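You operate a simulated robot arm through the tools that you are given. There is no shell and no other tool. Be economical: measure what you need, move in short steps, check, and stop when the job is done.

Carry out the task below with a simulated robot arm. There is one attempt and no reset: what you move stays moved.

Task
Blow the dusty housing clean on the turntable and put it in the blown tray.
Fine: all four sides; shut the nozzle valve before you lift it; leave the dial and the feed valve. Set down upright: small housing.

Only the result counts: the job must be done as asked and must still hold three seconds after the hand-in. Knocking over, shifting, dropping, spilling or breaking anything else fails it.

Robot
A 6-joint arm with a two-finger parallel gripper, fixed in place. Base frame: the origin is at the foot of the arm, x ahead of it, y to its left, z up; the work surface is at about z = 0.802. Units: m, rad, N and s.
With the tool pointing down near the work surface it reaches from about 0.24 to 0.64 m from the base axis. Its first joint turns from -1.152 to 1.152 rad. Payload 2.7 kg.
The TCP is the grasp point between the finger pads, 0.023 m short of the fingertips. In the tool frame z runs along the fingers and y along their closing line. The gripper opens to 0.094 m. The fingers are 0.038 m wide and 0.01 m thick; the gripper's body (0.054 by 0.096 m) begins 0.039 m behind the TCP.
Orientation is told as [roll, pitch, yaw] about the base's x, y, z axes, in that order, counted from this pose: with the fingers straight down and closing along the base's y, the tool's x points along the base's -x, its y along +y and its z along -z.

Tools
- The arm moves only by the tool apply_moves. Its argument "motion" is a list of rows, each a list of 7 numbers: the shift along the base's x, y, z in m, then the turn, a rotation vector about the base's x, y, z in rad, then the opening in per cent of the stroke, from 0 (shut) to 100 (fully open). In form: [[x, y, z, ax, ay, az, grip], ...]. A call has 1 to 12 rows; each row is the pose to reach, as a shift and turn from the pose commanded when the call began. Rows are played at 5 a second. More than 0.05 m and 0.15 rad between two rows, or a gripper value outside its range, and nothing of the call is played. A pose out of reach is approached as far as the arm can. The call stops where the force on the tool passes 40 N (or 10 N more than at its start, if that is more) or the arm is blocked; 0.2 s more then pass. Each finger travels about 0.045 m/s and halts on what it meets, pressing with about 36 N; the grip force reading is that of the motor and also rises with nothing between the fingers. The clock runs only during rows and for 0.2 s after the last one: add rows that repeat a pose to give the fingers time. It gives the time, the measured TCP pose, the force on the tool (base axes), the opening and the grip force at its end, in the units of the frame above (readings bear some noise), with the torque about the TCP (base axes, N m) and any sound that the robot's microphone picked up.
- Cameras (640 x 400 px; columns grow to the right, rows downward): "scene" is fixed at [0.0576, -0.4224, 1.4036]; the picture's right is [0.90, -0.43, 0.00], its down [-0.25, -0.52, -0.81] and it looks along [0.35, 0.73, -0.58] (base axes); focal length 322 px, centre (320, 200). "wrist" rides on the gripper at [0.086, 0.016, -0.074] in the tool frame; the picture's right is [-0.18, 0.98, 0.00], its down [-0.58, -0.11, -0.81] and it looks along [-0.79, -0.15, 0.59] (tool axes); focal length 243 px, centre (320, 200). There is no depth. A picture from a camera that has moved, and an enlarged one, comes with that camera's place and axes in the base frame and with its lens.
- get_image(camera): a new picture of that camera. It takes no simulated time.
- enlarge(camera, box): a new picture of the part [left, top, right, bottom] of that camera's present view, enlarged. It takes no simulated time.
- close_job(): hands the job in; it is judged then, once.

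Work in short steps. Places have to be worked out from the pictures, the camera data and where the tool is seen: move nearer, look again, correct. Check each grasp and each placing, and mend what went wrong. You have 120 turns and 84 pictures in all, those below and enlarged ones among them. Open the gripper and draw the arm clear of the work before you hand the job in, unless the task says otherwise; then end with one line.

The tools are called as a command line: name --pt "numbers of a row" for each row, then --argument value for the rest, lists and objects as JSON in quotes. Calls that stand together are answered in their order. apply_moves: Moves the arm, as the interface text tells. Its arguments: {"type":"object","properties":{"motion":{"type":"array","items":{"type":"array","items":{"type":"number"}}}},"required":["motion"]} The other tools are called the same way: get_image (camera) takes a picture; enlarge (camera, box) takes an enlarged picture of a part of a camera's view; close_job () hands the job in.

At the start:

```text
t: 0.0
tcp_pos: [0.3108, 0.2844, 1.1918]
ee_rot: [0.001, -0.001, 0.001]
ft_force: [0.1, 0.2, 0.2]
ft_torque: [0.02, 0.01, -0.02]
opening: 0.0939
gripper_force: 0.2
```

scene: 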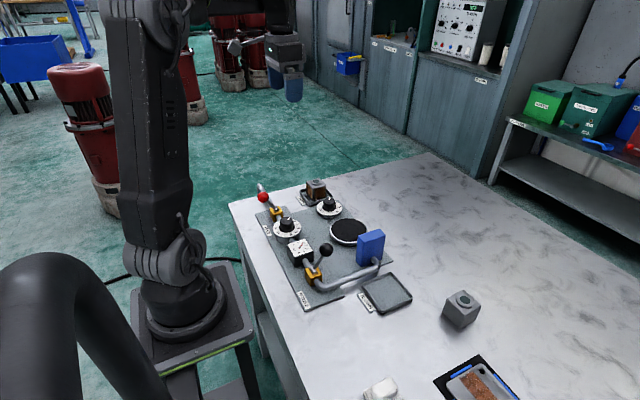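
wrist: 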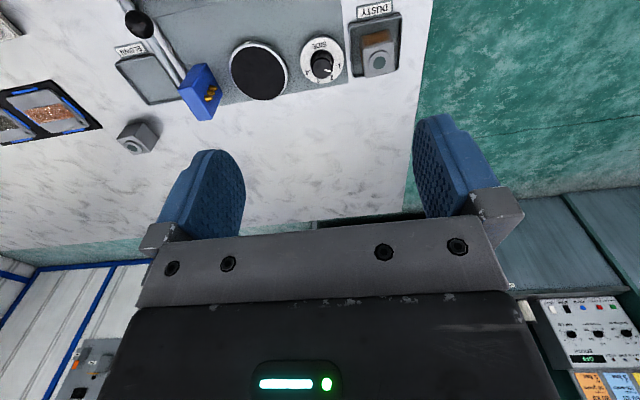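

I'll look closely at the station first.

enlarge --camera "scene" --box '[230, 160, 430, 320]'

enlarge --camera "wrist" --box '[80, 0, 420, 160]'

enlarge --camera "scene" --box '[350, 270, 550, 400]'

```text
2.50 times, centred on (330, 240) of scene
camera zoom: at [0.0576, -0.4224, 1.4036], right [0.9, -0.43, 0.0], down [-0.25, -0.52, -0.81], along [0.35, 0.73, -0.58], focal length 804 px, centre (295, 100)
```

zoom: 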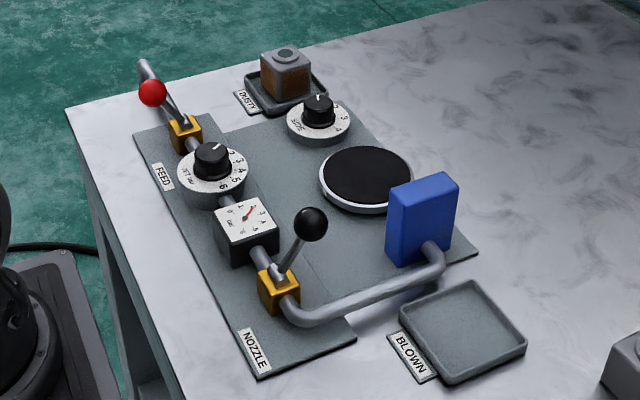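

```text
1.88 times, centred on (250, 80) of wrist
camera zoom: at [0.2235, 0.3011, 1.2656], right [0.18, 0.98, 0.0], down [0.58, -0.11, 0.81], along [0.79, -0.15, -0.59], focal length 457 px, centre (452, 426)
```

zoom: 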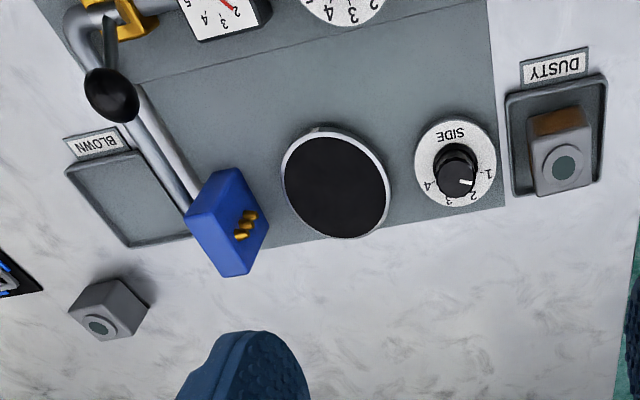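

```text
3.08 times, centred on (450, 335) of scene
camera zoom: at [0.0576, -0.4224, 1.4036], right [0.9, -0.43, 0.0], down [-0.25, -0.52, -0.81], along [0.35, 0.73, -0.58], focal length 989 px, centre (-80, -215)
```

zoom: 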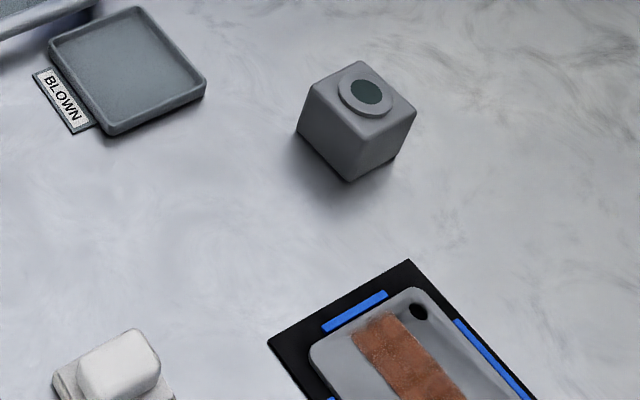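

Enlarging the dials, gauge and valve.

enlarge --camera "scene" --box '[265, 205, 345, 255]'

enlarge --camera "scene" --box '[300, 235, 400, 310]'

enlarge --camera "scene" --box '[250, 170, 350, 230]'

```text
8.00 times, centred on (305, 230) of scene
camera zoom: at [0.0576, -0.4224, 1.4036], right [0.9, -0.43, 0.0], down [-0.25, -0.52, -0.81], along [0.35, 0.73, -0.58], focal length 2572 px, centre (440, -40)
```

zoom: 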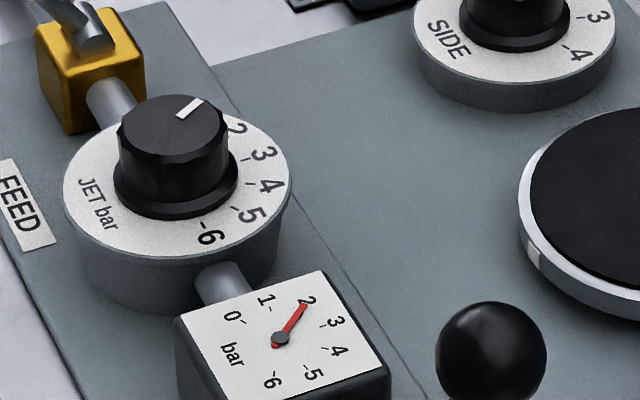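

```text
5.33 times, centred on (350, 272) of scene
camera zoom: at [0.0576, -0.4224, 1.4036], right [0.9, -0.43, 0.0], down [-0.25, -0.52, -0.81], along [0.35, 0.73, -0.58], focal length 1715 px, centre (160, -187)
```

zoom: 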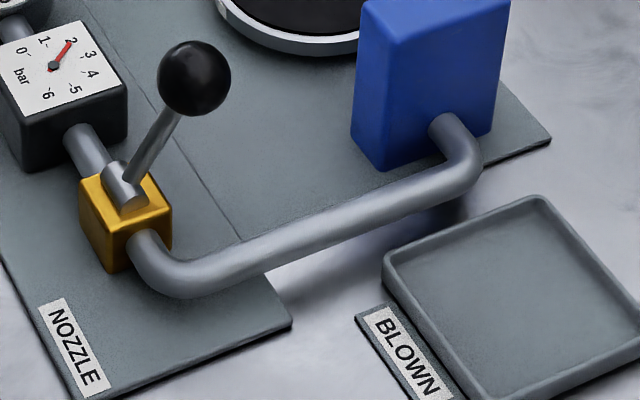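

```text
6.40 times, centred on (300, 200) of scene
camera zoom: at [0.0576, -0.4224, 1.4036], right [0.9, -0.43, 0.0], down [-0.25, -0.52, -0.81], along [0.35, 0.73, -0.58], focal length 2058 px, centre (448, 200)
```

zoom: 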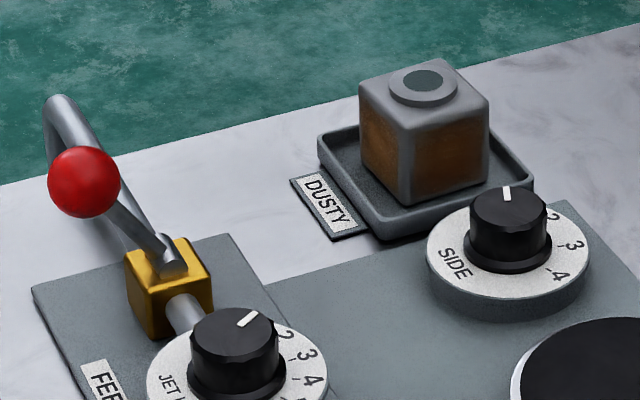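

I want a top-down look at the station, so I move to the middle and tilt the wrist camera downward while high up.

apply_moves --pt "-0.01 -0.04 0 0 0.14 0 100" --pt "-0.02 -0.08 0 0 0.28 0 100" --pt "-0.03 -0.12 0 0 0.42 0 100" --pt "-0.04 -0.16 0 0 0.56 0 100" --pt "-0.04 -0.18 0 0 0.6 0 100" --pt "-0.04 -0.18 0 0 0.6 0 100"

get_image --camera "wrist"

```text
t: 1.4
tcp_pos: [0.268, 0.1032, 1.1914]
ee_rot: [0.001, 0.602, 0.003]
ft_force: [-0.2, -0.5, -0.6]
ft_torque: [-0.01, 0.01, 0.03]
opening: 0.094
gripper_force: 0.0
```

```text
75 pictures are left
camera wrist: at [0.2402, 0.1198, 1.3021], right [0.15, 0.98, -0.1], down [0.94, -0.11, 0.34], along [0.32, -0.15, -0.94], focal length 243 px, centre (320, 200)
```

wrist: 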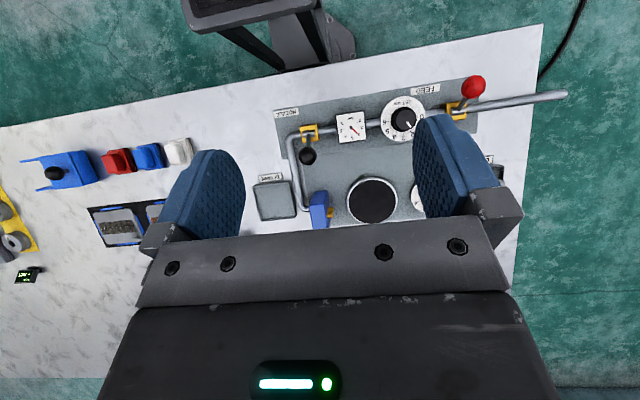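

enlarge --camera "wrist" --box '[250, 70, 510, 230]'

```text
2.46 times, centred on (380, 150) of wrist
camera zoom: at [0.2402, 0.1198, 1.3021], right [0.15, 0.98, -0.1], down [0.94, -0.11, 0.34], along [0.32, -0.15, -0.94], focal length 597 px, centre (172, 323)
```

zoom: 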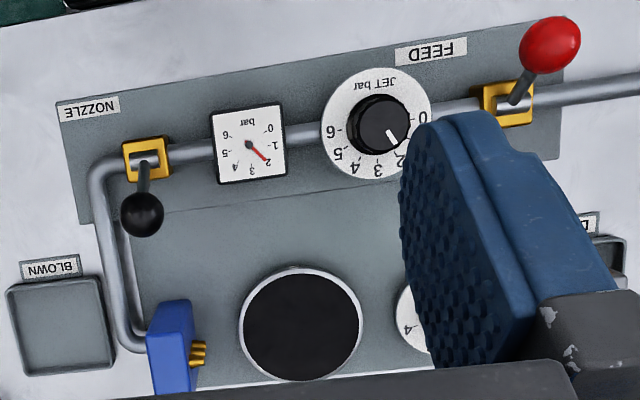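

The nozzle lever (black ball) leans +x at about (0.30, 0.046, 0.89), and the open feed lever leans −x, so levers swing over in x. Next I look straight down at the dusty housing.

apply_moves --pt "0.02 0.05 -0.02 0 0 0 100" --pt "0.04 0.1 -0.04 0 0 0 100" --pt "0.06 0.145 -0.06 0 0 0 100" --pt "0.07 0.19 -0.08 0 0 0 100" --pt "0.08 0.235 -0.1 0 0 0 100" --pt "0.085 0.265 -0.13 0 0 0 100" --pt "0.085 0.285 -0.14 0 0 0 100" --pt "0.085 0.285 -0.14 0 0 0 100"

get_image --camera "wrist"

```text
refused: row 1 steps farther than a row can; nothing moved
```

```text
73 pictures are left
camera wrist: at [0.2402, 0.1198, 1.3021], right [0.15, 0.98, -0.1], down [0.94, -0.11, 0.34], along [0.32, -0.15, -0.94], focal length 243 px, centre (320, 200)
```

wrist: 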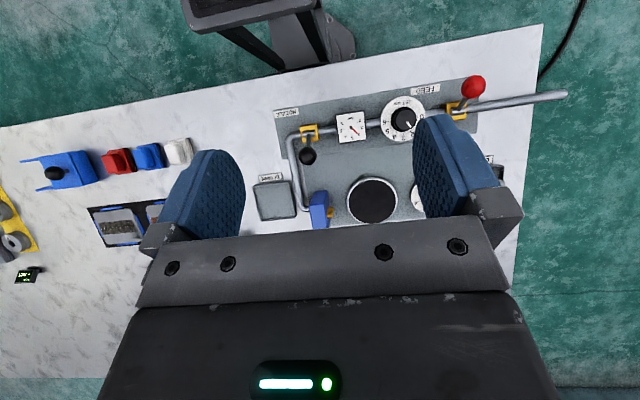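

The steps were too long (total > 0.05 m); I redo it with smaller rows.

apply_moves --pt "0.01 0.035 -0.015 0 0 0 100" --pt "0.02 0.07 -0.03 0 0 0 100" --pt "0.03 0.105 -0.045 0 0 0 100" --pt "0.04 0.14 -0.06 0 0 0 100" --pt "0.05 0.175 -0.08 0 0 0 100" --pt "0.06 0.21 -0.1 0 0 0 100" --pt "0.07 0.245 -0.12 0 0 0 100" --pt "0.08 0.28 -0.14 0 0 0 100" --pt "0.08 0.28 -0.14 0 0 0 100"

get_image --camera "wrist"

```text
t: 3.4
tcp_pos: [0.3495, 0.3821, 1.0534]
ee_rot: [-0.001, 0.6, 0.0]
ft_force: [0.5, 0.4, -0.2]
ft_torque: [0.01, 0.01, -0.01]
opening: 0.0941
gripper_force: 0.0
```

```text
72 pictures are left
camera wrist: at [0.3207, 0.3996, 1.1646], right [0.15, 0.98, -0.1], down [0.94, -0.11, 0.34], along [0.32, -0.15, -0.94], focal length 243 px, centre (320, 200)
```

wrist: 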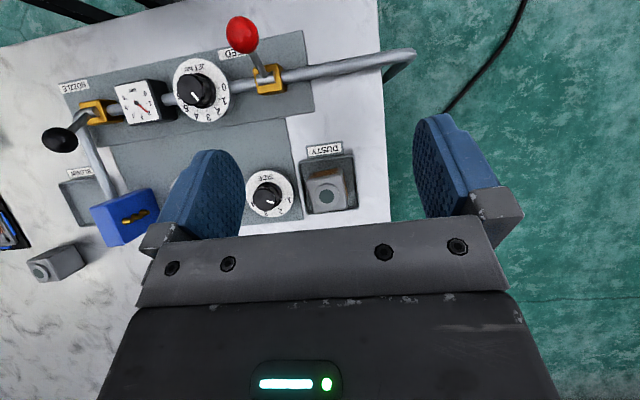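

enlarge --camera "wrist" --box '[240, 130, 380, 230]'

enlarge --camera "scene" --box '[285, 170, 355, 220]'

```text
4.00 times, centred on (310, 180) of wrist
camera zoom: at [0.3207, 0.3996, 1.1646], right [0.15, 0.98, -0.1], down [0.94, -0.11, 0.34], along [0.32, -0.15, -0.94], focal length 970 px, centre (360, 280)
```

zoom: 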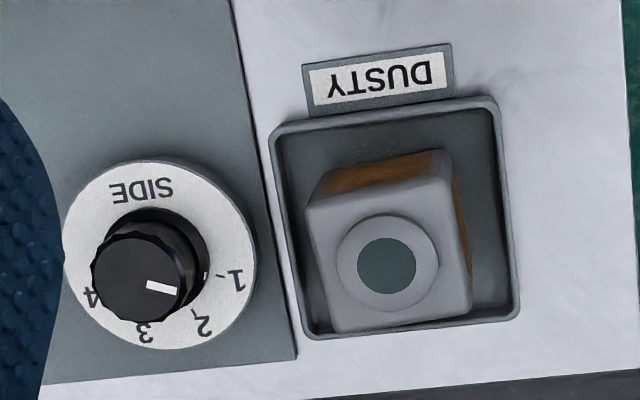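

```text
8.00 times, centred on (320, 195) of scene
camera zoom: at [0.0576, -0.4224, 1.4036], right [0.9, -0.43, 0.0], down [-0.25, -0.52, -0.81], along [0.35, 0.73, -0.58], focal length 2572 px, centre (320, 240)
```

zoom: 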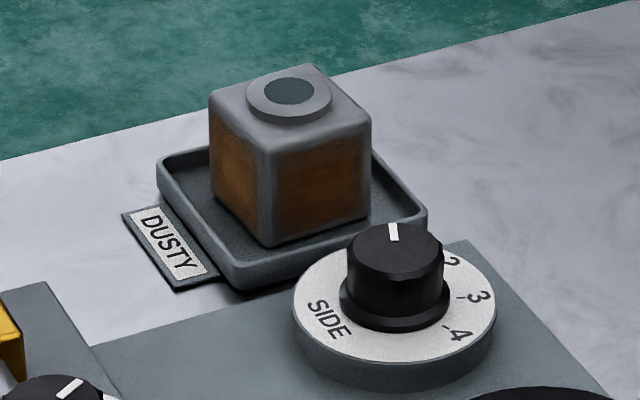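

Housing is axis-aligned, top centre ≈ (0.420, 0.361, 0.858), ~48 mm wide. I bring the tool upright above it.

apply_moves --pt "0.018 -0.006 -0.02 0 -0.14 0 100" --pt "0.036 -0.012 -0.04 0 -0.28 0 100" --pt "0.054 -0.018 -0.06 0 -0.42 0 100" --pt "0.0705 -0.0225 -0.08 0 -0.56 0 100" --pt "0.0705 -0.0225 -0.11 0 -0.6 0 100" --pt "0.0705 -0.0225 -0.13 0 -0.6 0 100" --pt "0.0705 -0.0225 -0.13 0 -0.6 0 100"

enlarge --camera "scene" --box '[270, 120, 370, 220]'

get_image --camera "wrist"

```text
t: 5.0
tcp_pos: [0.42, 0.36, 0.9211]
ee_rot: [0.001, -0.004, 0.0]
ft_force: [-0.3, -0.2, 0.6]
ft_torque: [0.01, -0.01, 0.02]
opening: 0.094
gripper_force: 0.1
```

```text
4.00 times, centred on (320, 170) of scene
camera zoom: at [0.0576, -0.4224, 1.4036], right [0.9, -0.43, 0.0], down [-0.25, -0.52, -0.81], along [0.35, 0.73, -0.58], focal length 1286 px, centre (320, 320)
```

zoom: 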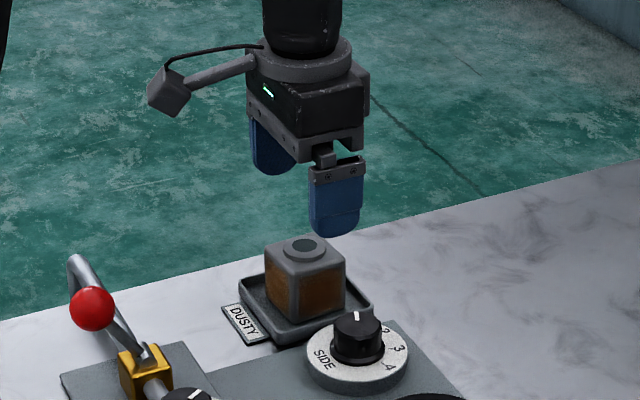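

```text
68 pictures are left
camera wrist: at [0.3348, 0.3772, 0.9966], right [0.18, 0.98, 0.0], down [0.58, -0.11, 0.81], along [0.79, -0.15, -0.59], focal length 243 px, centre (320, 200)
```

wrist: 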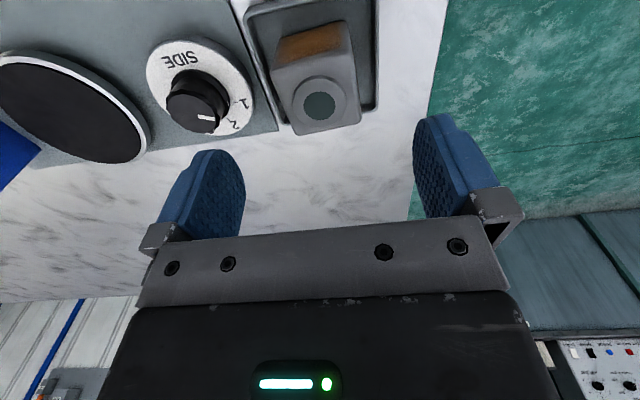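

Aligned: the wrist view gives boss at (0.421, 0.360). Descend to z≈0.845 and close.

apply_moves --pt "0 0 -0.03 0 0 0 100" --pt "0 0 -0.055 0 0 0 100" --pt "0 0 -0.07 0 0 0 100" --pt "0 0 -0.077 0 0 0 100" --pt "0 0 -0.077 0 0 0 80" --pt "0 0 -0.077 0 0 0 60" --pt "0 0 -0.077 0 0 0 40" --pt "0 0 -0.077 0 0 0 40" --pt "0 0 -0.077 0 0 0 40" --pt "0 0 -0.077 0 0 0 40"

enlarge --camera "scene" --box '[270, 120, 370, 220]'

```text
t: 7.2
tcp_pos: [0.4202, 0.3621, 0.8445]
ee_rot: [0.0, 0.001, -0.002]
ft_force: [0.5, -0.8, 1.4]
ft_torque: [0.01, 0.0, 0.03]
opening: 0.0496
gripper_force: 35.9
```

```text
4.00 times, centred on (320, 170) of scene
camera zoom: at [0.0576, -0.4224, 1.4036], right [0.9, -0.43, 0.0], down [-0.25, -0.52, -0.81], along [0.35, 0.73, -0.58], focal length 1286 px, centre (320, 320)
```

zoom: 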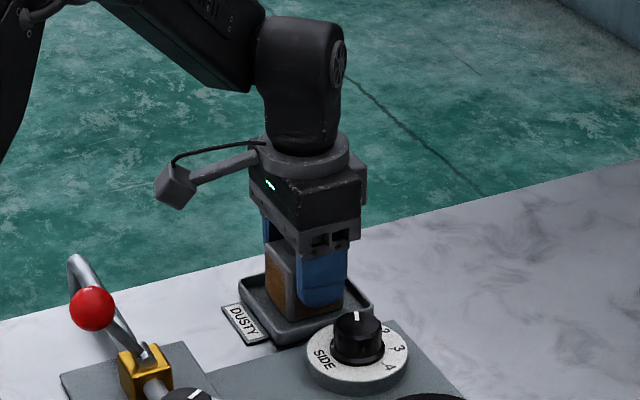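

Gripped (49.6 mm). Lift and carry over the SIDE knob to above the turntable.

apply_moves --pt "0 0 0.03 0 0 0 40" --pt "0 0 0.07 0 0 0 40" --pt "0 0 0.09 0 0 0 40" --pt "0 -0.04 0.09 0 0 0 40" --pt "0 -0.08 0.09 0 0 0 40" --pt "0 -0.12 0.09 0 0 0 40" --pt "0 -0.16 0.09 0 0 0 40" --pt "-0.001 -0.19 0.09 0 0 0 40" --pt "-0.001 -0.21 0.09 0 0 0 40" --pt "-0.001 -0.21 0.06 0 0 0 40" --pt "-0.001 -0.21 0.06 0 0 0 40"

enlarge --camera "scene" --box '[290, 160, 410, 270]'

get_image --camera "wrist"

```text
t: 9.6
tcp_pos: [0.4161, 0.1516, 0.9025]
ee_rot: [0.0, -0.001, 0.0]
ft_force: [-0.6, -0.2, -0.1]
ft_torque: [-0.01, 0.01, -0.02]
opening: 0.0376
gripper_force: 0.0
```

```text
3.64 times, centred on (350, 215) of scene
camera zoom: at [0.0576, -0.4224, 1.4036], right [0.9, -0.43, 0.0], down [-0.25, -0.52, -0.81], along [0.35, 0.73, -0.58], focal length 1169 px, centre (211, 146)
```

zoom: 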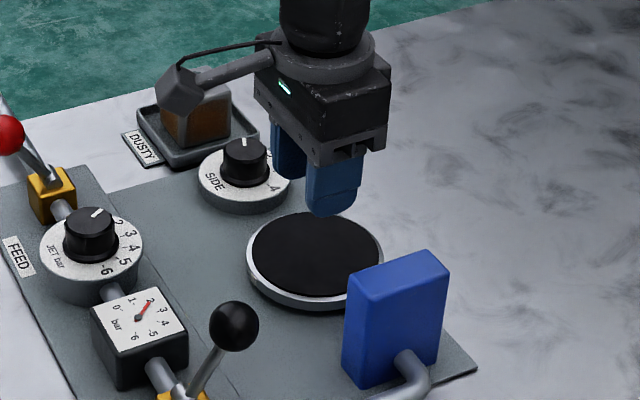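

```text
65 pictures are left
camera wrist: at [0.3308, 0.1696, 0.9771], right [0.18, 0.98, 0.0], down [0.58, -0.11, 0.81], along [0.79, -0.15, -0.59], focal length 243 px, centre (320, 200)
```

wrist: 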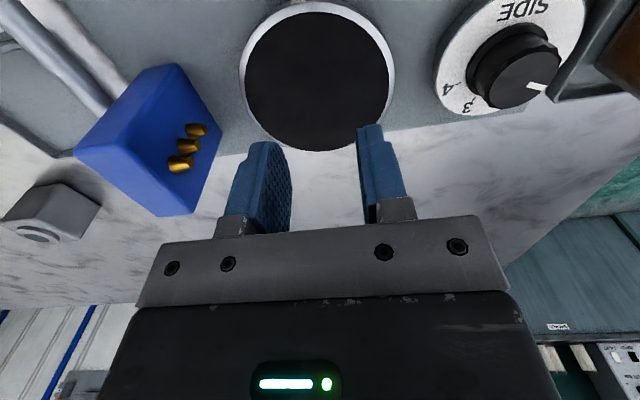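

The housing slipped out of the grip. I check how it lies in the tray now.

enlarge --camera "scene" --box '[285, 160, 365, 215]'

apply_moves --pt "-0.005 0.035 0.03 0 0 0 100" --pt "-0.01 0.07 0.06 0 0 0 100" --pt "-0.02 0.105 0.08 0 0.1 0 100" --pt "-0.04 0.145 0.09 0 0.22 0 100" --pt "-0.06 0.185 0.09 0 0.34 0 100" --pt "-0.07 0.22 0.09 0 0.46 0 100" --pt "-0.075 0.23 0.09 0 0.6 0 100" --pt "-0.075 0.23 0.09 0 0.6 0 100"

get_image --camera "wrist"

```text
7.27 times, centred on (325, 188) of scene
camera zoom: at [0.0576, -0.4224, 1.4036], right [0.9, -0.43, 0.0], down [-0.25, -0.52, -0.81], along [0.35, 0.73, -0.58], focal length 2338 px, centre (284, 291)
```

zoom: 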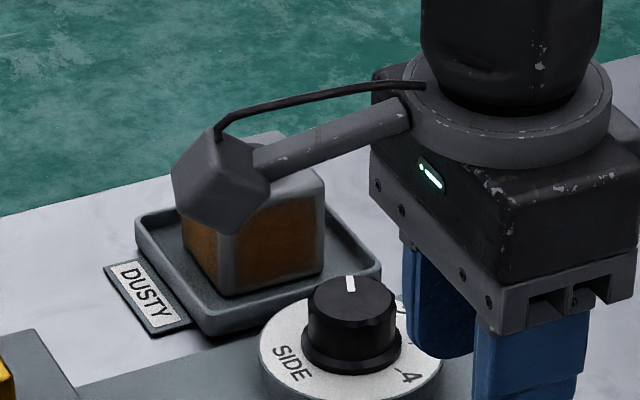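

```text
t: 11.4
tcp_pos: [0.3444, 0.3819, 0.9927]
ee_rot: [0.0, 0.602, -0.001]
ft_force: [-0.9, -0.5, 0.8]
ft_torque: [-0.01, 0.0, -0.02]
opening: 0.0938
gripper_force: 0.0
```

```text
63 pictures are left
camera wrist: at [0.3153, 0.3987, 1.1034], right [0.15, 0.98, -0.1], down [0.94, -0.11, 0.34], along [0.32, -0.15, -0.94], focal length 243 px, centre (320, 200)
```

wrist: 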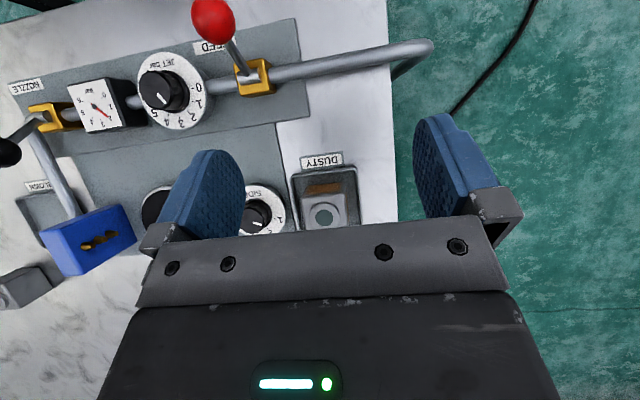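

enlarge --camera "wrist" --box '[270, 145, 380, 235]'

enlarge --camera "scene" --box '[285, 165, 355, 215]'

```text
4.44 times, centred on (325, 190) of wrist
camera zoom: at [0.3153, 0.3987, 1.1034], right [0.15, 0.98, -0.1], down [0.94, -0.11, 0.34], along [0.32, -0.15, -0.94], focal length 1078 px, centre (298, 244)
```

zoom: 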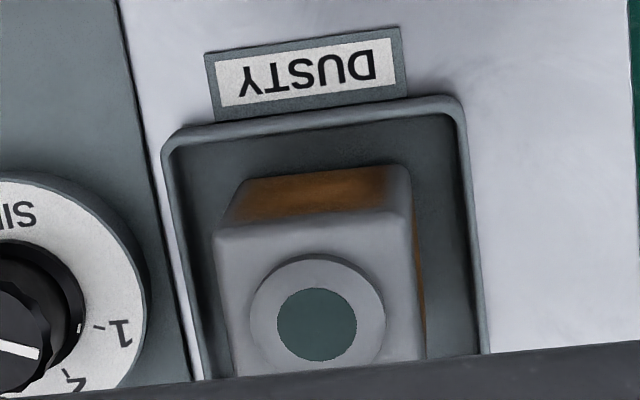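

```text
8.00 times, centred on (320, 190) of scene
camera zoom: at [0.0576, -0.4224, 1.4036], right [0.9, -0.43, 0.0], down [-0.25, -0.52, -0.81], along [0.35, 0.73, -0.58], focal length 2572 px, centre (320, 280)
```

zoom: 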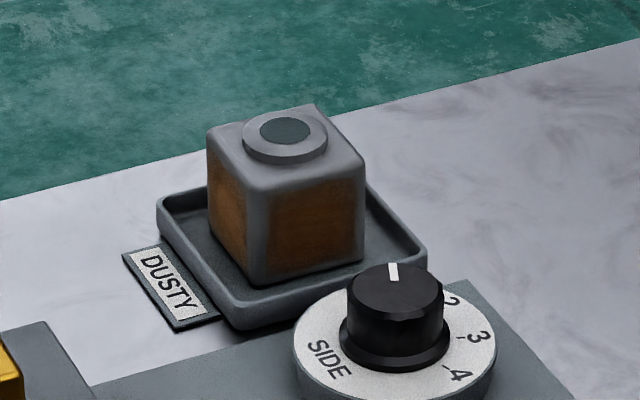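

Still upright in the tray at about (0.419, 0.361). I return upright above it, then grasp slightly lower with full closing command and lift only a little to test.

apply_moves --pt "0.018 -0.006 -0.01 0 -0.14 0 100" --pt "0.036 -0.012 -0.02 0 -0.28 0 100" --pt "0.054 -0.018 -0.03 0 -0.42 0 100" --pt "0.07 -0.0205 -0.05 0 -0.56 0 100" --pt "0.075 -0.0205 -0.08 0 -0.602 0 100" --pt "0.075 -0.0205 -0.11 0 -0.602 0 100" --pt "0.075 -0.0205 -0.14 0 -0.602 0 100" --pt "0.075 -0.0205 -0.152 0 -0.602 0 100" --pt "0.075 -0.0205 -0.152 0 -0.602 0 100"

enlarge --camera "scene" --box '[285, 155, 355, 215]'

```text
t: 13.4
tcp_pos: [0.4167, 0.3626, 0.842]
ee_rot: [0.0, -0.003, 0.001]
ft_force: [-4.5, -1.8, 8.9]
ft_torque: [-0.53, 0.08, -0.27]
opening: 0.0941
gripper_force: 0.0
```

```text
6.67 times, centred on (320, 185) of scene
camera zoom: at [0.0574, -0.4225, 1.4035], right [0.9, -0.43, 0.0], down [-0.25, -0.52, -0.81], along [0.35, 0.73, -0.58], focal length 2143 px, centre (320, 300)
```

zoom: 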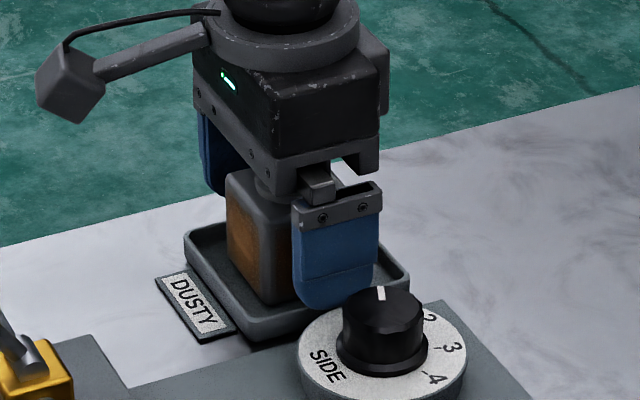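

There's ~9 N contact: the −y finger touches the tray rim. I raise 4 mm, close with command 0, and lift slowly a little.

apply_moves --pt "0.001 -0.001 0.004 0 0 0 100" --pt "0.001 -0.001 0.004 0 0 0 60" --pt "0.001 -0.001 0.004 0 0 0 30" --pt "0.001 -0.001 0.004 0 0 0 0" --pt "0.001 -0.001 0.004 0 0 0 0" --pt "0.001 -0.001 0.004 0 0 0 0" --pt "0.001 -0.001 0.004 0 0 0 0" --pt "0.001 -0.001 0.004 0 0 0 0"

apply_moves --pt "0 0 0.003 0 0 0 0" --pt "0 0 0.006 0 0 0 0" --pt "0 0 0.009 0 0 0 0" --pt "0 0 0.012 0 0 0 0"

enlarge --camera "scene" --box '[285, 155, 355, 215]'

```text
t: 15.2
tcp_pos: [0.4181, 0.3599, 0.8463]
ee_rot: [0.001, -0.003, 0.001]
ft_force: [-0.1, -0.8, -0.1]
ft_torque: [0.02, -0.03, 0.01]
opening: 0.0495
gripper_force: 36.6
```

```text
t: 16.2
tcp_pos: [0.4181, 0.3597, 0.8582]
ee_rot: [0.001, -0.001, -0.001]
ft_force: [-0.9, 0.0, -2.4]
ft_torque: [-0.01, -0.03, 0.01]
opening: 0.0496
gripper_force: 35.4
```

```text
6.67 times, centred on (320, 185) of scene
camera zoom: at [0.0577, -0.4224, 1.4036], right [0.9, -0.43, 0.0], down [-0.25, -0.52, -0.81], along [0.35, 0.73, -0.58], focal length 2143 px, centre (320, 300)
```

zoom: 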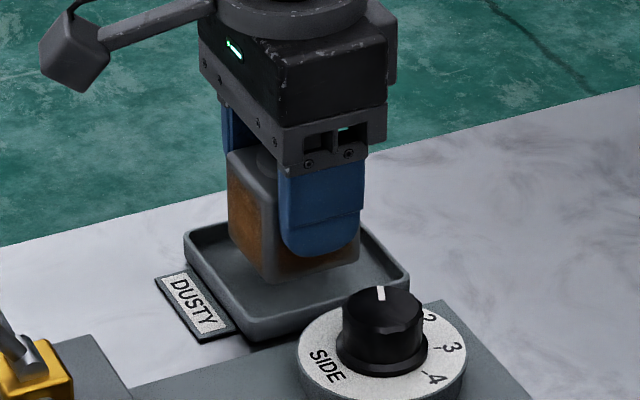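

It's lifted now (≈2.4 N). I keep raising slowly and check that it holds.

apply_moves --pt "0 0 0.006 0 0 0 0" --pt "0 0 0.012 0 0 0 0" --pt "0 0 0.018 0 0 0 0" --pt "0 0 0.024 0 0 0 0" --pt "0 0 0.03 0 0 0 0" --pt "0 0 0.036 0 0 0 0" --pt "0 0 0.042 0 0 0 0" --pt "0 0 0.048 0 0 0 0" --pt "0 0 0.054 0 0 0 0"

enlarge --camera "scene" --box '[285, 135, 355, 215]'

```text
t: 18.2
tcp_pos: [0.4211, 0.3614, 0.9126]
ee_rot: [0.0, -0.004, -0.001]
ft_force: [0.5, 0.2, -1.3]
ft_torque: [0.03, -0.01, 0.02]
opening: 0.0498
gripper_force: 35.9
```

```text
5.00 times, centred on (320, 175) of scene
camera zoom: at [0.0577, -0.4224, 1.4036], right [0.9, -0.43, 0.0], down [-0.25, -0.52, -0.81], along [0.35, 0.73, -0.58], focal length 1608 px, centre (320, 325)
```

zoom: 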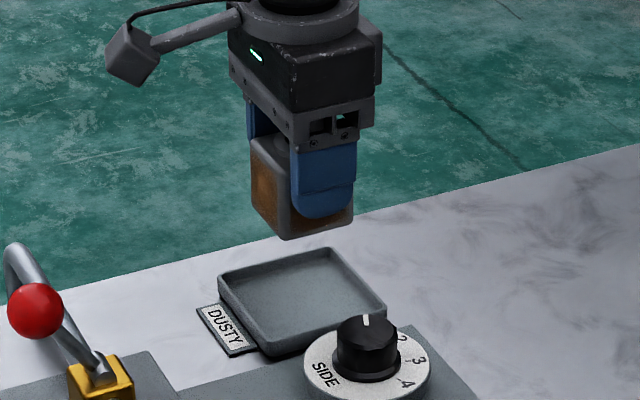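

Holding firmly. Carry slowly toward the turntable.

apply_moves --pt "0 -0.01 0.008 0 0 0 0" --pt "0 -0.025 0.016 0 0 0 0" --pt "0 -0.043 0.02 0 0 0 0" --pt "0 -0.063 0.02 0 0 0 0" --pt "0 -0.083 0.02 0 0 0 0" --pt "0 -0.103 0.02 0 0 0 0" --pt "0 -0.123 0.02 0 0 0 0" --pt "0 -0.143 0.02 0 0 0 0" --pt "0 -0.163 0.02 0 0 0 0" --pt "0 -0.183 0.02 0 0 0 0" --pt "0 -0.199 0.02 0 0 0 0" --pt "0 -0.209 0.02 0 0 0 0"

get_image --camera "wrist"

enlarge --camera "scene" --box '[290, 160, 410, 270]'

```text
t: 20.8
tcp_pos: [0.4183, 0.1524, 0.9307]
ee_rot: [0.001, 0.0, -0.001]
ft_force: [0.3, 0.5, -1.4]
ft_torque: [0.01, 0.01, -0.03]
opening: 0.0497
gripper_force: 36.1
```

```text
57 pictures are left
camera wrist: at [0.3319, 0.1687, 1.0054], right [0.18, 0.98, 0.0], down [0.58, -0.11, 0.81], along [0.79, -0.15, -0.59], focal length 243 px, centre (320, 200)
```

wrist: 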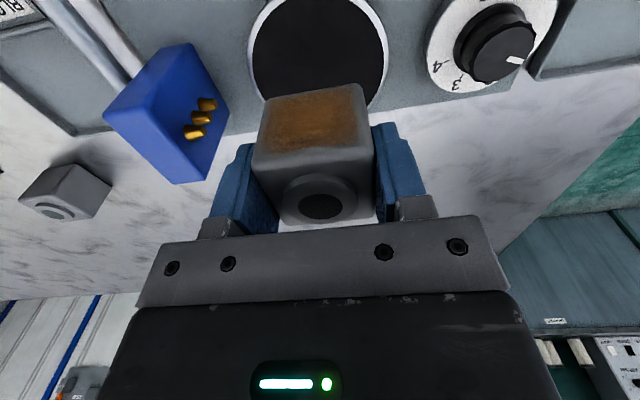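

```text
3.64 times, centred on (350, 215) of scene
camera zoom: at [0.0577, -0.4224, 1.4036], right [0.9, -0.43, 0.0], down [-0.25, -0.52, -0.81], along [0.35, 0.73, -0.58], focal length 1169 px, centre (211, 146)
```

zoom: 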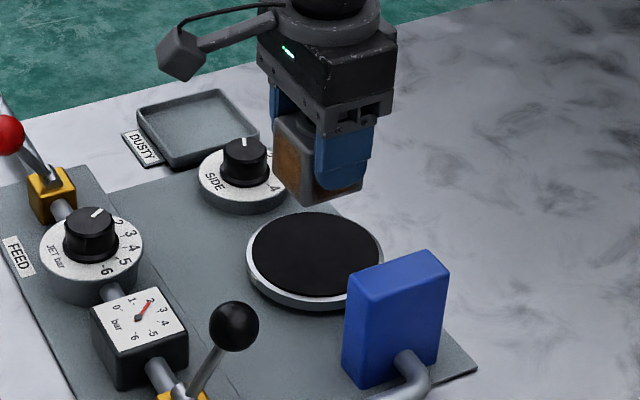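

Over the turntable centre. Descend to just above it, slowly at the end.

apply_moves --pt "0 0 -0.015 0 0 0 0" --pt "0 0 -0.03 0 0 0 0" --pt "0 0 -0.045 0 0 0 0" --pt "0 0 -0.055 0 0 0 0" --pt "0 0 -0.062 0 0 0 0" --pt "0 0 -0.066 0 0 0 0" --pt "0 0 -0.066 0 0 0 0"

enlarge --camera "scene" --box '[310, 190, 400, 265]'

```text
t: 22.4
tcp_pos: [0.418, 0.1517, 0.8659]
ee_rot: [0.0, -0.001, -0.001]
ft_force: [-0.1, 0.9, -2.1]
ft_torque: [0.0, -0.01, 0.01]
opening: 0.0499
gripper_force: 36.3
```

```text
5.33 times, centred on (355, 228) of scene
camera zoom: at [0.0577, -0.4224, 1.4036], right [0.9, -0.43, 0.0], down [-0.25, -0.52, -0.81], along [0.35, 0.73, -0.58], focal length 1715 px, centre (133, 53)
```

zoom: 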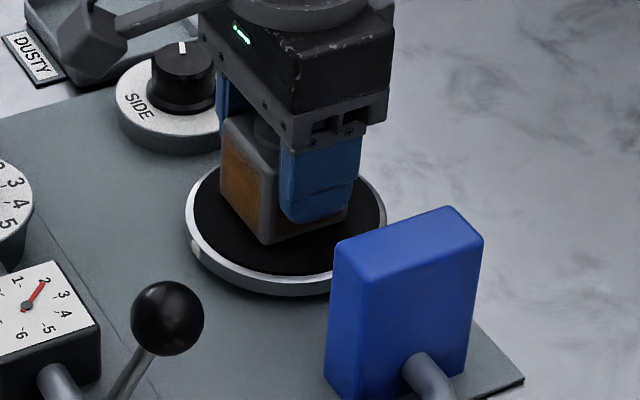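

Close above; step down in 1.5 mm increments to contact.

apply_moves --pt "0 0 -0.002 0 0 0 0" --pt "0 0 -0.004 0 0 0 0" --pt "0 0 -0.006 0 0 0 0" --pt "0 0 -0.006 0 0 0 0"

```text
t: 23.4
tcp_pos: [0.4201, 0.1523, 0.8619]
ee_rot: [0.004, -0.008, 0.002]
ft_force: [-3.6, 5.6, 30.3]
ft_torque: [0.12, 0.19, -0.02]
opening: 0.0494
gripper_force: 35.6
```

Contact reached (30 N). Relieve to ~.862, then open and check.

apply_moves --pt "0 0 0.0025 0 0 0 0" --pt "0 0 0.0025 0 0 0 50" --pt "0 0 0.0025 0 0 0 60" --pt "0 0 0.0025 0 0 0 80" --pt "0 0 0.0025 0 0 0 95" --pt "0 0 0.0025 0 0 0 95" --pt "0 0 0.0025 0 0 0 95"

apply_moves --pt "0 0 0.02 0 0 0 95" --pt "0 0 0.06 0 0 0 95" --pt "0 0 0.1 0 0 0 95" --pt "-0.02 0 0.14 0 0.1 0 95" --pt "-0.05 0 0.17 0 0.2 0 95" --pt "-0.07 0 0.18 0 0.3 0 95" --pt "-0.09 0 0.18 0 0.4 0 95" --pt "-0.11 0 0.18 0 0.5 0 95" --pt "-0.11 0 0.18 0 0.6 0 95" --pt "-0.11 0 0.18 0 0.6 0 95"

get_image --camera "wrist"

enlarge --camera "scene" --box '[290, 170, 410, 270]'

```text
t: 25.0
tcp_pos: [0.419, 0.1509, 0.8632]
ee_rot: [0.001, -0.001, -0.001]
ft_force: [-0.2, 0.1, 0.1]
ft_torque: [0.03, -0.01, 0.0]
opening: 0.0895
gripper_force: 0.0
```

```text
t: 27.2
tcp_pos: [0.3096, 0.1512, 1.0433]
ee_rot: [0.001, 0.599, 0.0]
ft_force: [-0.3, 0.1, -0.6]
ft_torque: [0.01, -0.01, 0.01]
opening: 0.0896
gripper_force: 0.0
```

```text
54 pictures are left
camera wrist: at [0.2807, 0.1683, 1.1532], right [0.15, 0.98, -0.1], down [0.94, -0.11, 0.34], along [0.32, -0.15, -0.94], focal length 243 px, centre (320, 200)
```

wrist: 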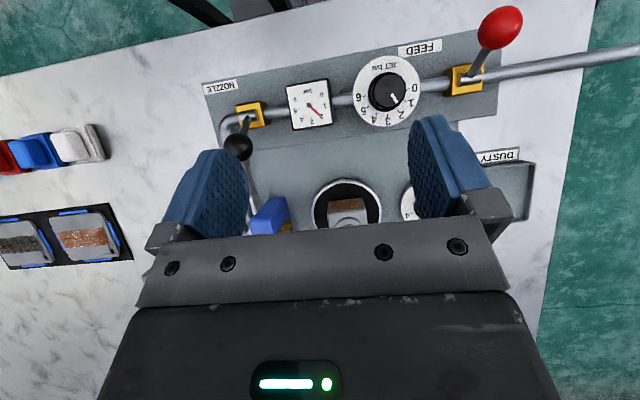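

```text
4.00 times, centred on (350, 220) of scene
camera zoom: at [0.0576, -0.4224, 1.4036], right [0.9, -0.43, 0.0], down [-0.25, -0.52, -0.81], along [0.35, 0.73, -0.58], focal length 1286 px, centre (200, 120)
```

zoom: 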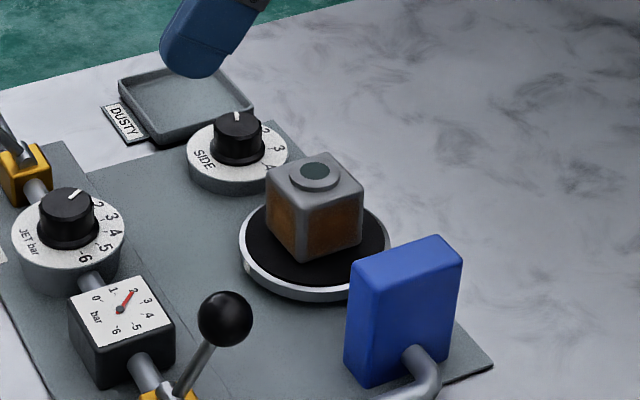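

Housing sits centred and upright on the table with side dial at 1. Now I close the fingers and position beyond (+x of) the nozzle ball, above it.

apply_moves --pt "0.01 -0.025 0 0 -0.12 0 60" --pt "0.02 -0.05 0 0 -0.24 0 30" --pt "0.03 -0.075 -0.01 0 -0.36 0 0" --pt "0.035 -0.1 -0.02 0 -0.48 0 0" --pt "0.038 -0.105 -0.03 0 -0.6 0 0" --pt "0.038 -0.105 -0.05 0 -0.6 0 0" --pt "0.038 -0.105 -0.07 0 -0.6 0 0" --pt "0.038 -0.105 -0.07 0 -0.6 0 0" --pt "0.038 -0.105 -0.07 0 -0.6 0 0"

enlarge --camera "scene" --box '[270, 190, 400, 300]'

get_image --camera "wrist"

```text
t: 29.2
tcp_pos: [0.3471, 0.0472, 0.9711]
ee_rot: [0.001, -0.002, 0.0]
ft_force: [1.2, 0.1, -0.2]
ft_torque: [0.03, 0.03, -0.01]
opening: 0.0
gripper_force: 36.1
```

```text
3.64 times, centred on (335, 245) of scene
camera zoom: at [0.0576, -0.4224, 1.4036], right [0.9, -0.43, 0.0], down [-0.25, -0.52, -0.81], along [0.35, 0.73, -0.58], focal length 1169 px, centre (266, 36)
```

zoom: 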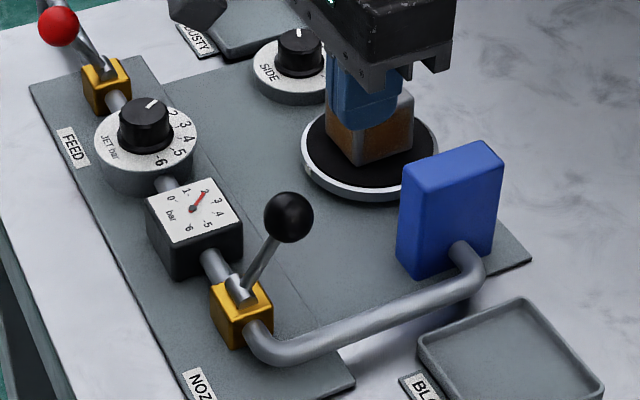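

```text
51 pictures are left
camera wrist: at [0.2622, 0.0638, 1.0467], right [0.18, 0.98, 0.0], down [0.58, -0.11, 0.81], along [0.79, -0.15, -0.59], focal length 243 px, centre (320, 200)
```

wrist: 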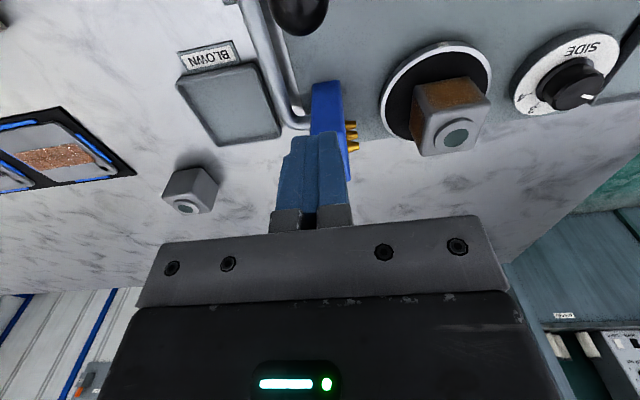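

Ball confirmed at ≈(0.302, 0.045, 0.887). Lower beside it and push toward −x in small steps.

apply_moves --pt "0 -0.002 -0.03 0 0 0 0" --pt "0 -0.002 -0.06 0 0 0 0" --pt "0 -0.002 -0.074 0 0 0 0" --pt "0 -0.002 -0.074 0 0 0 0" --pt "-0.01 -0.002 -0.074 0 0 0 0" --pt "-0.02 -0.002 -0.074 0 0 0 0" --pt "-0.03 -0.002 -0.074 0 0 0 0" --pt "-0.04 -0.002 -0.074 0 0 0 0" --pt "-0.04 -0.002 -0.074 0 0 0 0"

enlarge --camera "scene" --box '[270, 190, 400, 300]'

```text
t: 31.2
tcp_pos: [0.3072, 0.0436, 0.898]
ee_rot: [0.001, -0.002, -0.001]
ft_force: [0.8, -0.2, 0.8]
ft_torque: [-0.02, 0.02, -0.01]
opening: 0.0001
gripper_force: 36.0
```

```text
3.64 times, centred on (335, 245) of scene
camera zoom: at [0.0576, -0.4224, 1.4036], right [0.9, -0.43, 0.0], down [-0.25, -0.52, -0.81], along [0.35, 0.73, -0.58], focal length 1169 px, centre (266, 36)
```

zoom: 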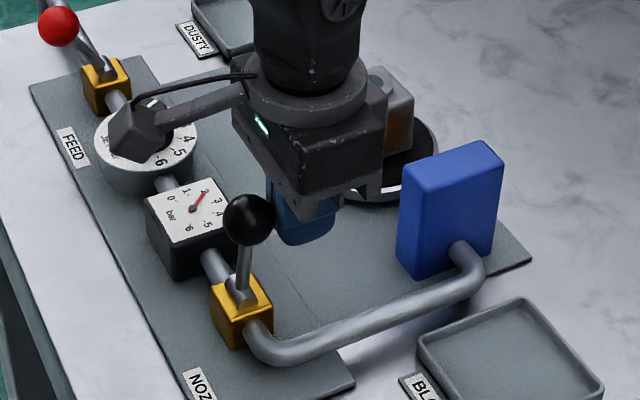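

The lever is moving easily and is near vertical. Continue pushing to about x=0.258.

apply_moves --pt "-0.008 0 0 0 0 0 0" --pt "-0.016 0 0 0 0 0 0" --pt "-0.024 0 0 0 0 0 0" --pt "-0.032 0 0 0 0 0 0" --pt "-0.04 0 0 0 0 0 0" --pt "-0.048 0 0 0 0 0 0" --pt "-0.048 0 0 0 0 0 0"

enlarge --camera "scene" --box '[270, 190, 400, 300]'

```text
t: 32.8
tcp_pos: [0.2666, 0.0458, 0.8989]
ee_rot: [0.008, -0.024, 0.003]
ft_force: [6.3, -1.0, 0.5]
ft_torque: [0.02, -0.07, 0.02]
opening: 0.0
gripper_force: 36.6
stopped in row 7: the force on the tool passed its limit at 41 N (the readings are from after the stop); the commanded pose is now the measured one
```

```text
3.64 times, centred on (335, 245) of scene
camera zoom: at [0.0578, -0.4224, 1.4036], right [0.9, -0.43, 0.0], down [-0.25, -0.52, -0.81], along [0.35, 0.73, -0.58], focal length 1169 px, centre (266, 36)
```

zoom: 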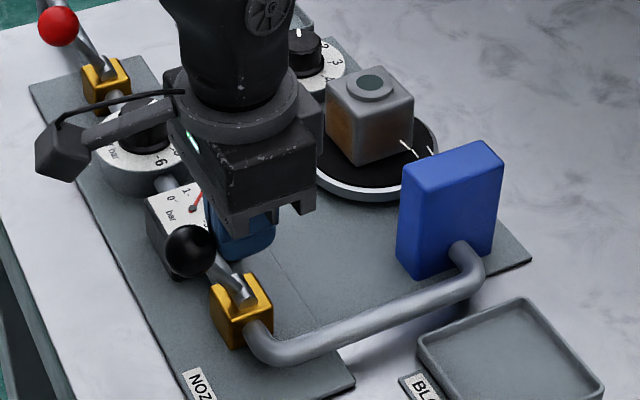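

Jets are blowing and the facing side is already clean. Back off, rise and travel to above the SIDE knob (≈0.419, 0.270, top 0.840).

apply_moves --pt "0.02 0 0.005 0 0 0 0" --pt "0.03 0 0.04 0 0 0 0" --pt "0.035 0.01 0.08 0 0 0 0" --pt "0.05 0.04 0.1 0 0 0 30" --pt "0.07 0.075 0.1 0 0 0 64" --pt "0.095 0.11 0.1 0 0 0 64" --pt "0.12 0.145 0.1 0 0 0 64" --pt "0.14 0.18 0.1 0 0 0 64" --pt "0.152 0.21 0.09 0 0 0 64" --pt "0.152 0.224 0.06 0 0 0 64" --pt "0.152 0.224 0.03 0 0 0 64" --pt "0.152 0.224 0.03 0 0 0 64"

get_image --camera "wrist"

enlarge --camera "scene" --box '[280, 160, 410, 260]'

```text
t: 35.4
tcp_pos: [0.4174, 0.2698, 0.9293]
ee_rot: [0.005, -0.021, 0.003]
ft_force: [0.3, -0.1, -0.2]
ft_torque: [-0.01, 0.03, 0.02]
opening: 0.06
gripper_force: 0.0
```

```text
48 pictures are left
camera wrist: at [0.3296, 0.286, 1.0017], right [0.18, 0.98, 0.01], down [0.56, -0.11, 0.82], along [0.81, -0.14, -0.58], focal length 243 px, centre (320, 200)
```

wrist: 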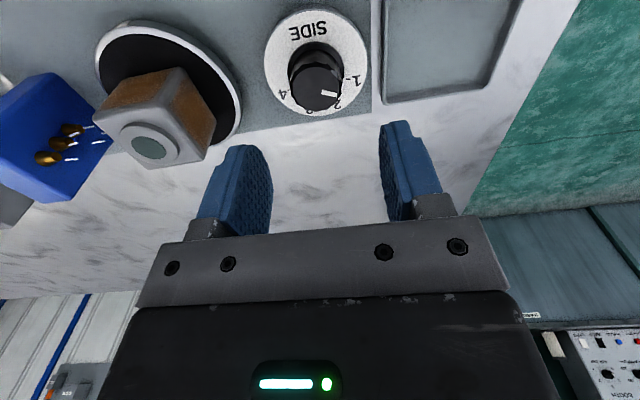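

```text
4.00 times, centred on (345, 210) of scene
camera zoom: at [0.0576, -0.4224, 1.4036], right [0.9, -0.43, 0.0], down [-0.25, -0.52, -0.81], along [0.35, 0.73, -0.58], focal length 1286 px, centre (220, 160)
```

zoom: 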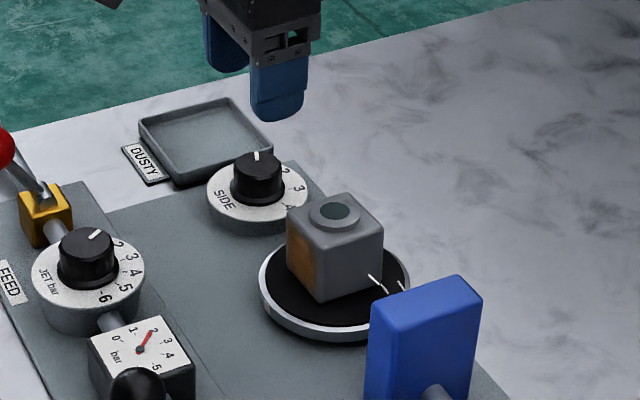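

Knob verified at (0.420, 0.269). Descend around it and grip.

apply_moves --pt "0.003 -0.001 -0.03 0 0.02 0 64" --pt "0.003 -0.001 -0.055 0 0.02 0 64" --pt "0.003 -0.001 -0.07 0 0.02 0 64" --pt "0.003 -0.001 -0.079 0 0.02 0 64" --pt "0.003 -0.001 -0.079 0 0.02 0 64" --pt "0.003 -0.001 -0.079 0 0.02 0 30" --pt "0.003 -0.001 -0.079 0 0.02 0 10" --pt "0.003 -0.001 -0.079 0 0.02 0 10" --pt "0.003 -0.001 -0.079 0 0.02 0 10"

enlarge --camera "scene" --box '[280, 160, 410, 260]'

```text
t: 37.4
tcp_pos: [0.4207, 0.2672, 0.8506]
ee_rot: [0.0, 0.001, 0.001]
ft_force: [2.5, -24.9, 4.3]
ft_torque: [-0.72, 0.32, 0.03]
opening: 0.0355
gripper_force: 44.7
```

```text
4.00 times, centred on (345, 210) of scene
camera zoom: at [0.0576, -0.423, 1.4034], right [0.9, -0.43, 0.0], down [-0.25, -0.52, -0.81], along [0.35, 0.73, -0.58], focal length 1286 px, centre (220, 160)
```

zoom: 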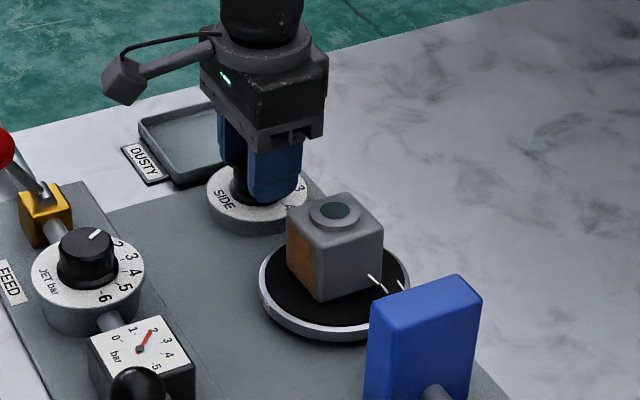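

Gripped but a −25 N side load shows the knob is slightly to −y; adjust −3 mm.

apply_moves --pt "0 -0.002 0 0 0 0 10" --pt "0 -0.002 0 0 0 0 10"

```text
t: 38.0
tcp_pos: [0.4215, 0.2667, 0.8509]
ee_rot: [0.006, -0.001, 0.002]
ft_force: [7.7, -16.9, -4.9]
ft_torque: [-0.59, 0.65, 0.03]
opening: 0.0357
gripper_force: 45.2
```

apply_moves --pt "0 -0.003 0 0 0 0 10" --pt "0 -0.004 0 0 0 0 10" --pt "0 -0.004 0 0 0 0 10"

```text
t: 38.8
tcp_pos: [0.4202, 0.2676, 0.8506]
ee_rot: [0.01, -0.003, 0.006]
ft_force: [3.4, 18.3, -10.7]
ft_torque: [0.08, -0.1, 0.01]
opening: 0.0356
gripper_force: 44.8
```

Centre the load (+2 mm) and turn clockwise ~45° toward 2.

apply_moves --pt "0 0.002 0 0 0 0 10" --pt "0 0.002 0 0 0 -0.13 10" --pt "0 0.002 0 0 0 -0.26 10" --pt "0 0.002 0 0 0 -0.39 10" --pt "0 0.002 0 0 0 -0.52 10" --pt "0 0.002 0 0 0 -0.65 10" --pt "0 0.002 0 0 0 -0.78 10" --pt "0 0.002 0 0 0 -0.78 10"

enlarge --camera "scene" --box '[280, 160, 410, 260]'

```text
t: 40.6
tcp_pos: [0.4199, 0.2659, 0.8506]
ee_rot: [0.007, -0.002, -0.776]
ft_force: [0.0, 23.4, 5.8]
ft_torque: [-0.19, -0.31, 0.05]
opening: 0.0355
gripper_force: 44.8
```

```text
4.00 times, centred on (345, 210) of scene
camera zoom: at [0.0575, -0.4219, 1.4037], right [0.9, -0.43, 0.0], down [-0.25, -0.52, -0.81], along [0.35, 0.73, -0.58], focal length 1286 px, centre (220, 160)
```

zoom: 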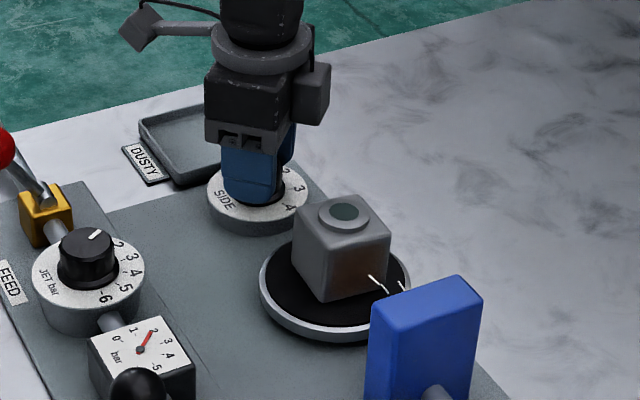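

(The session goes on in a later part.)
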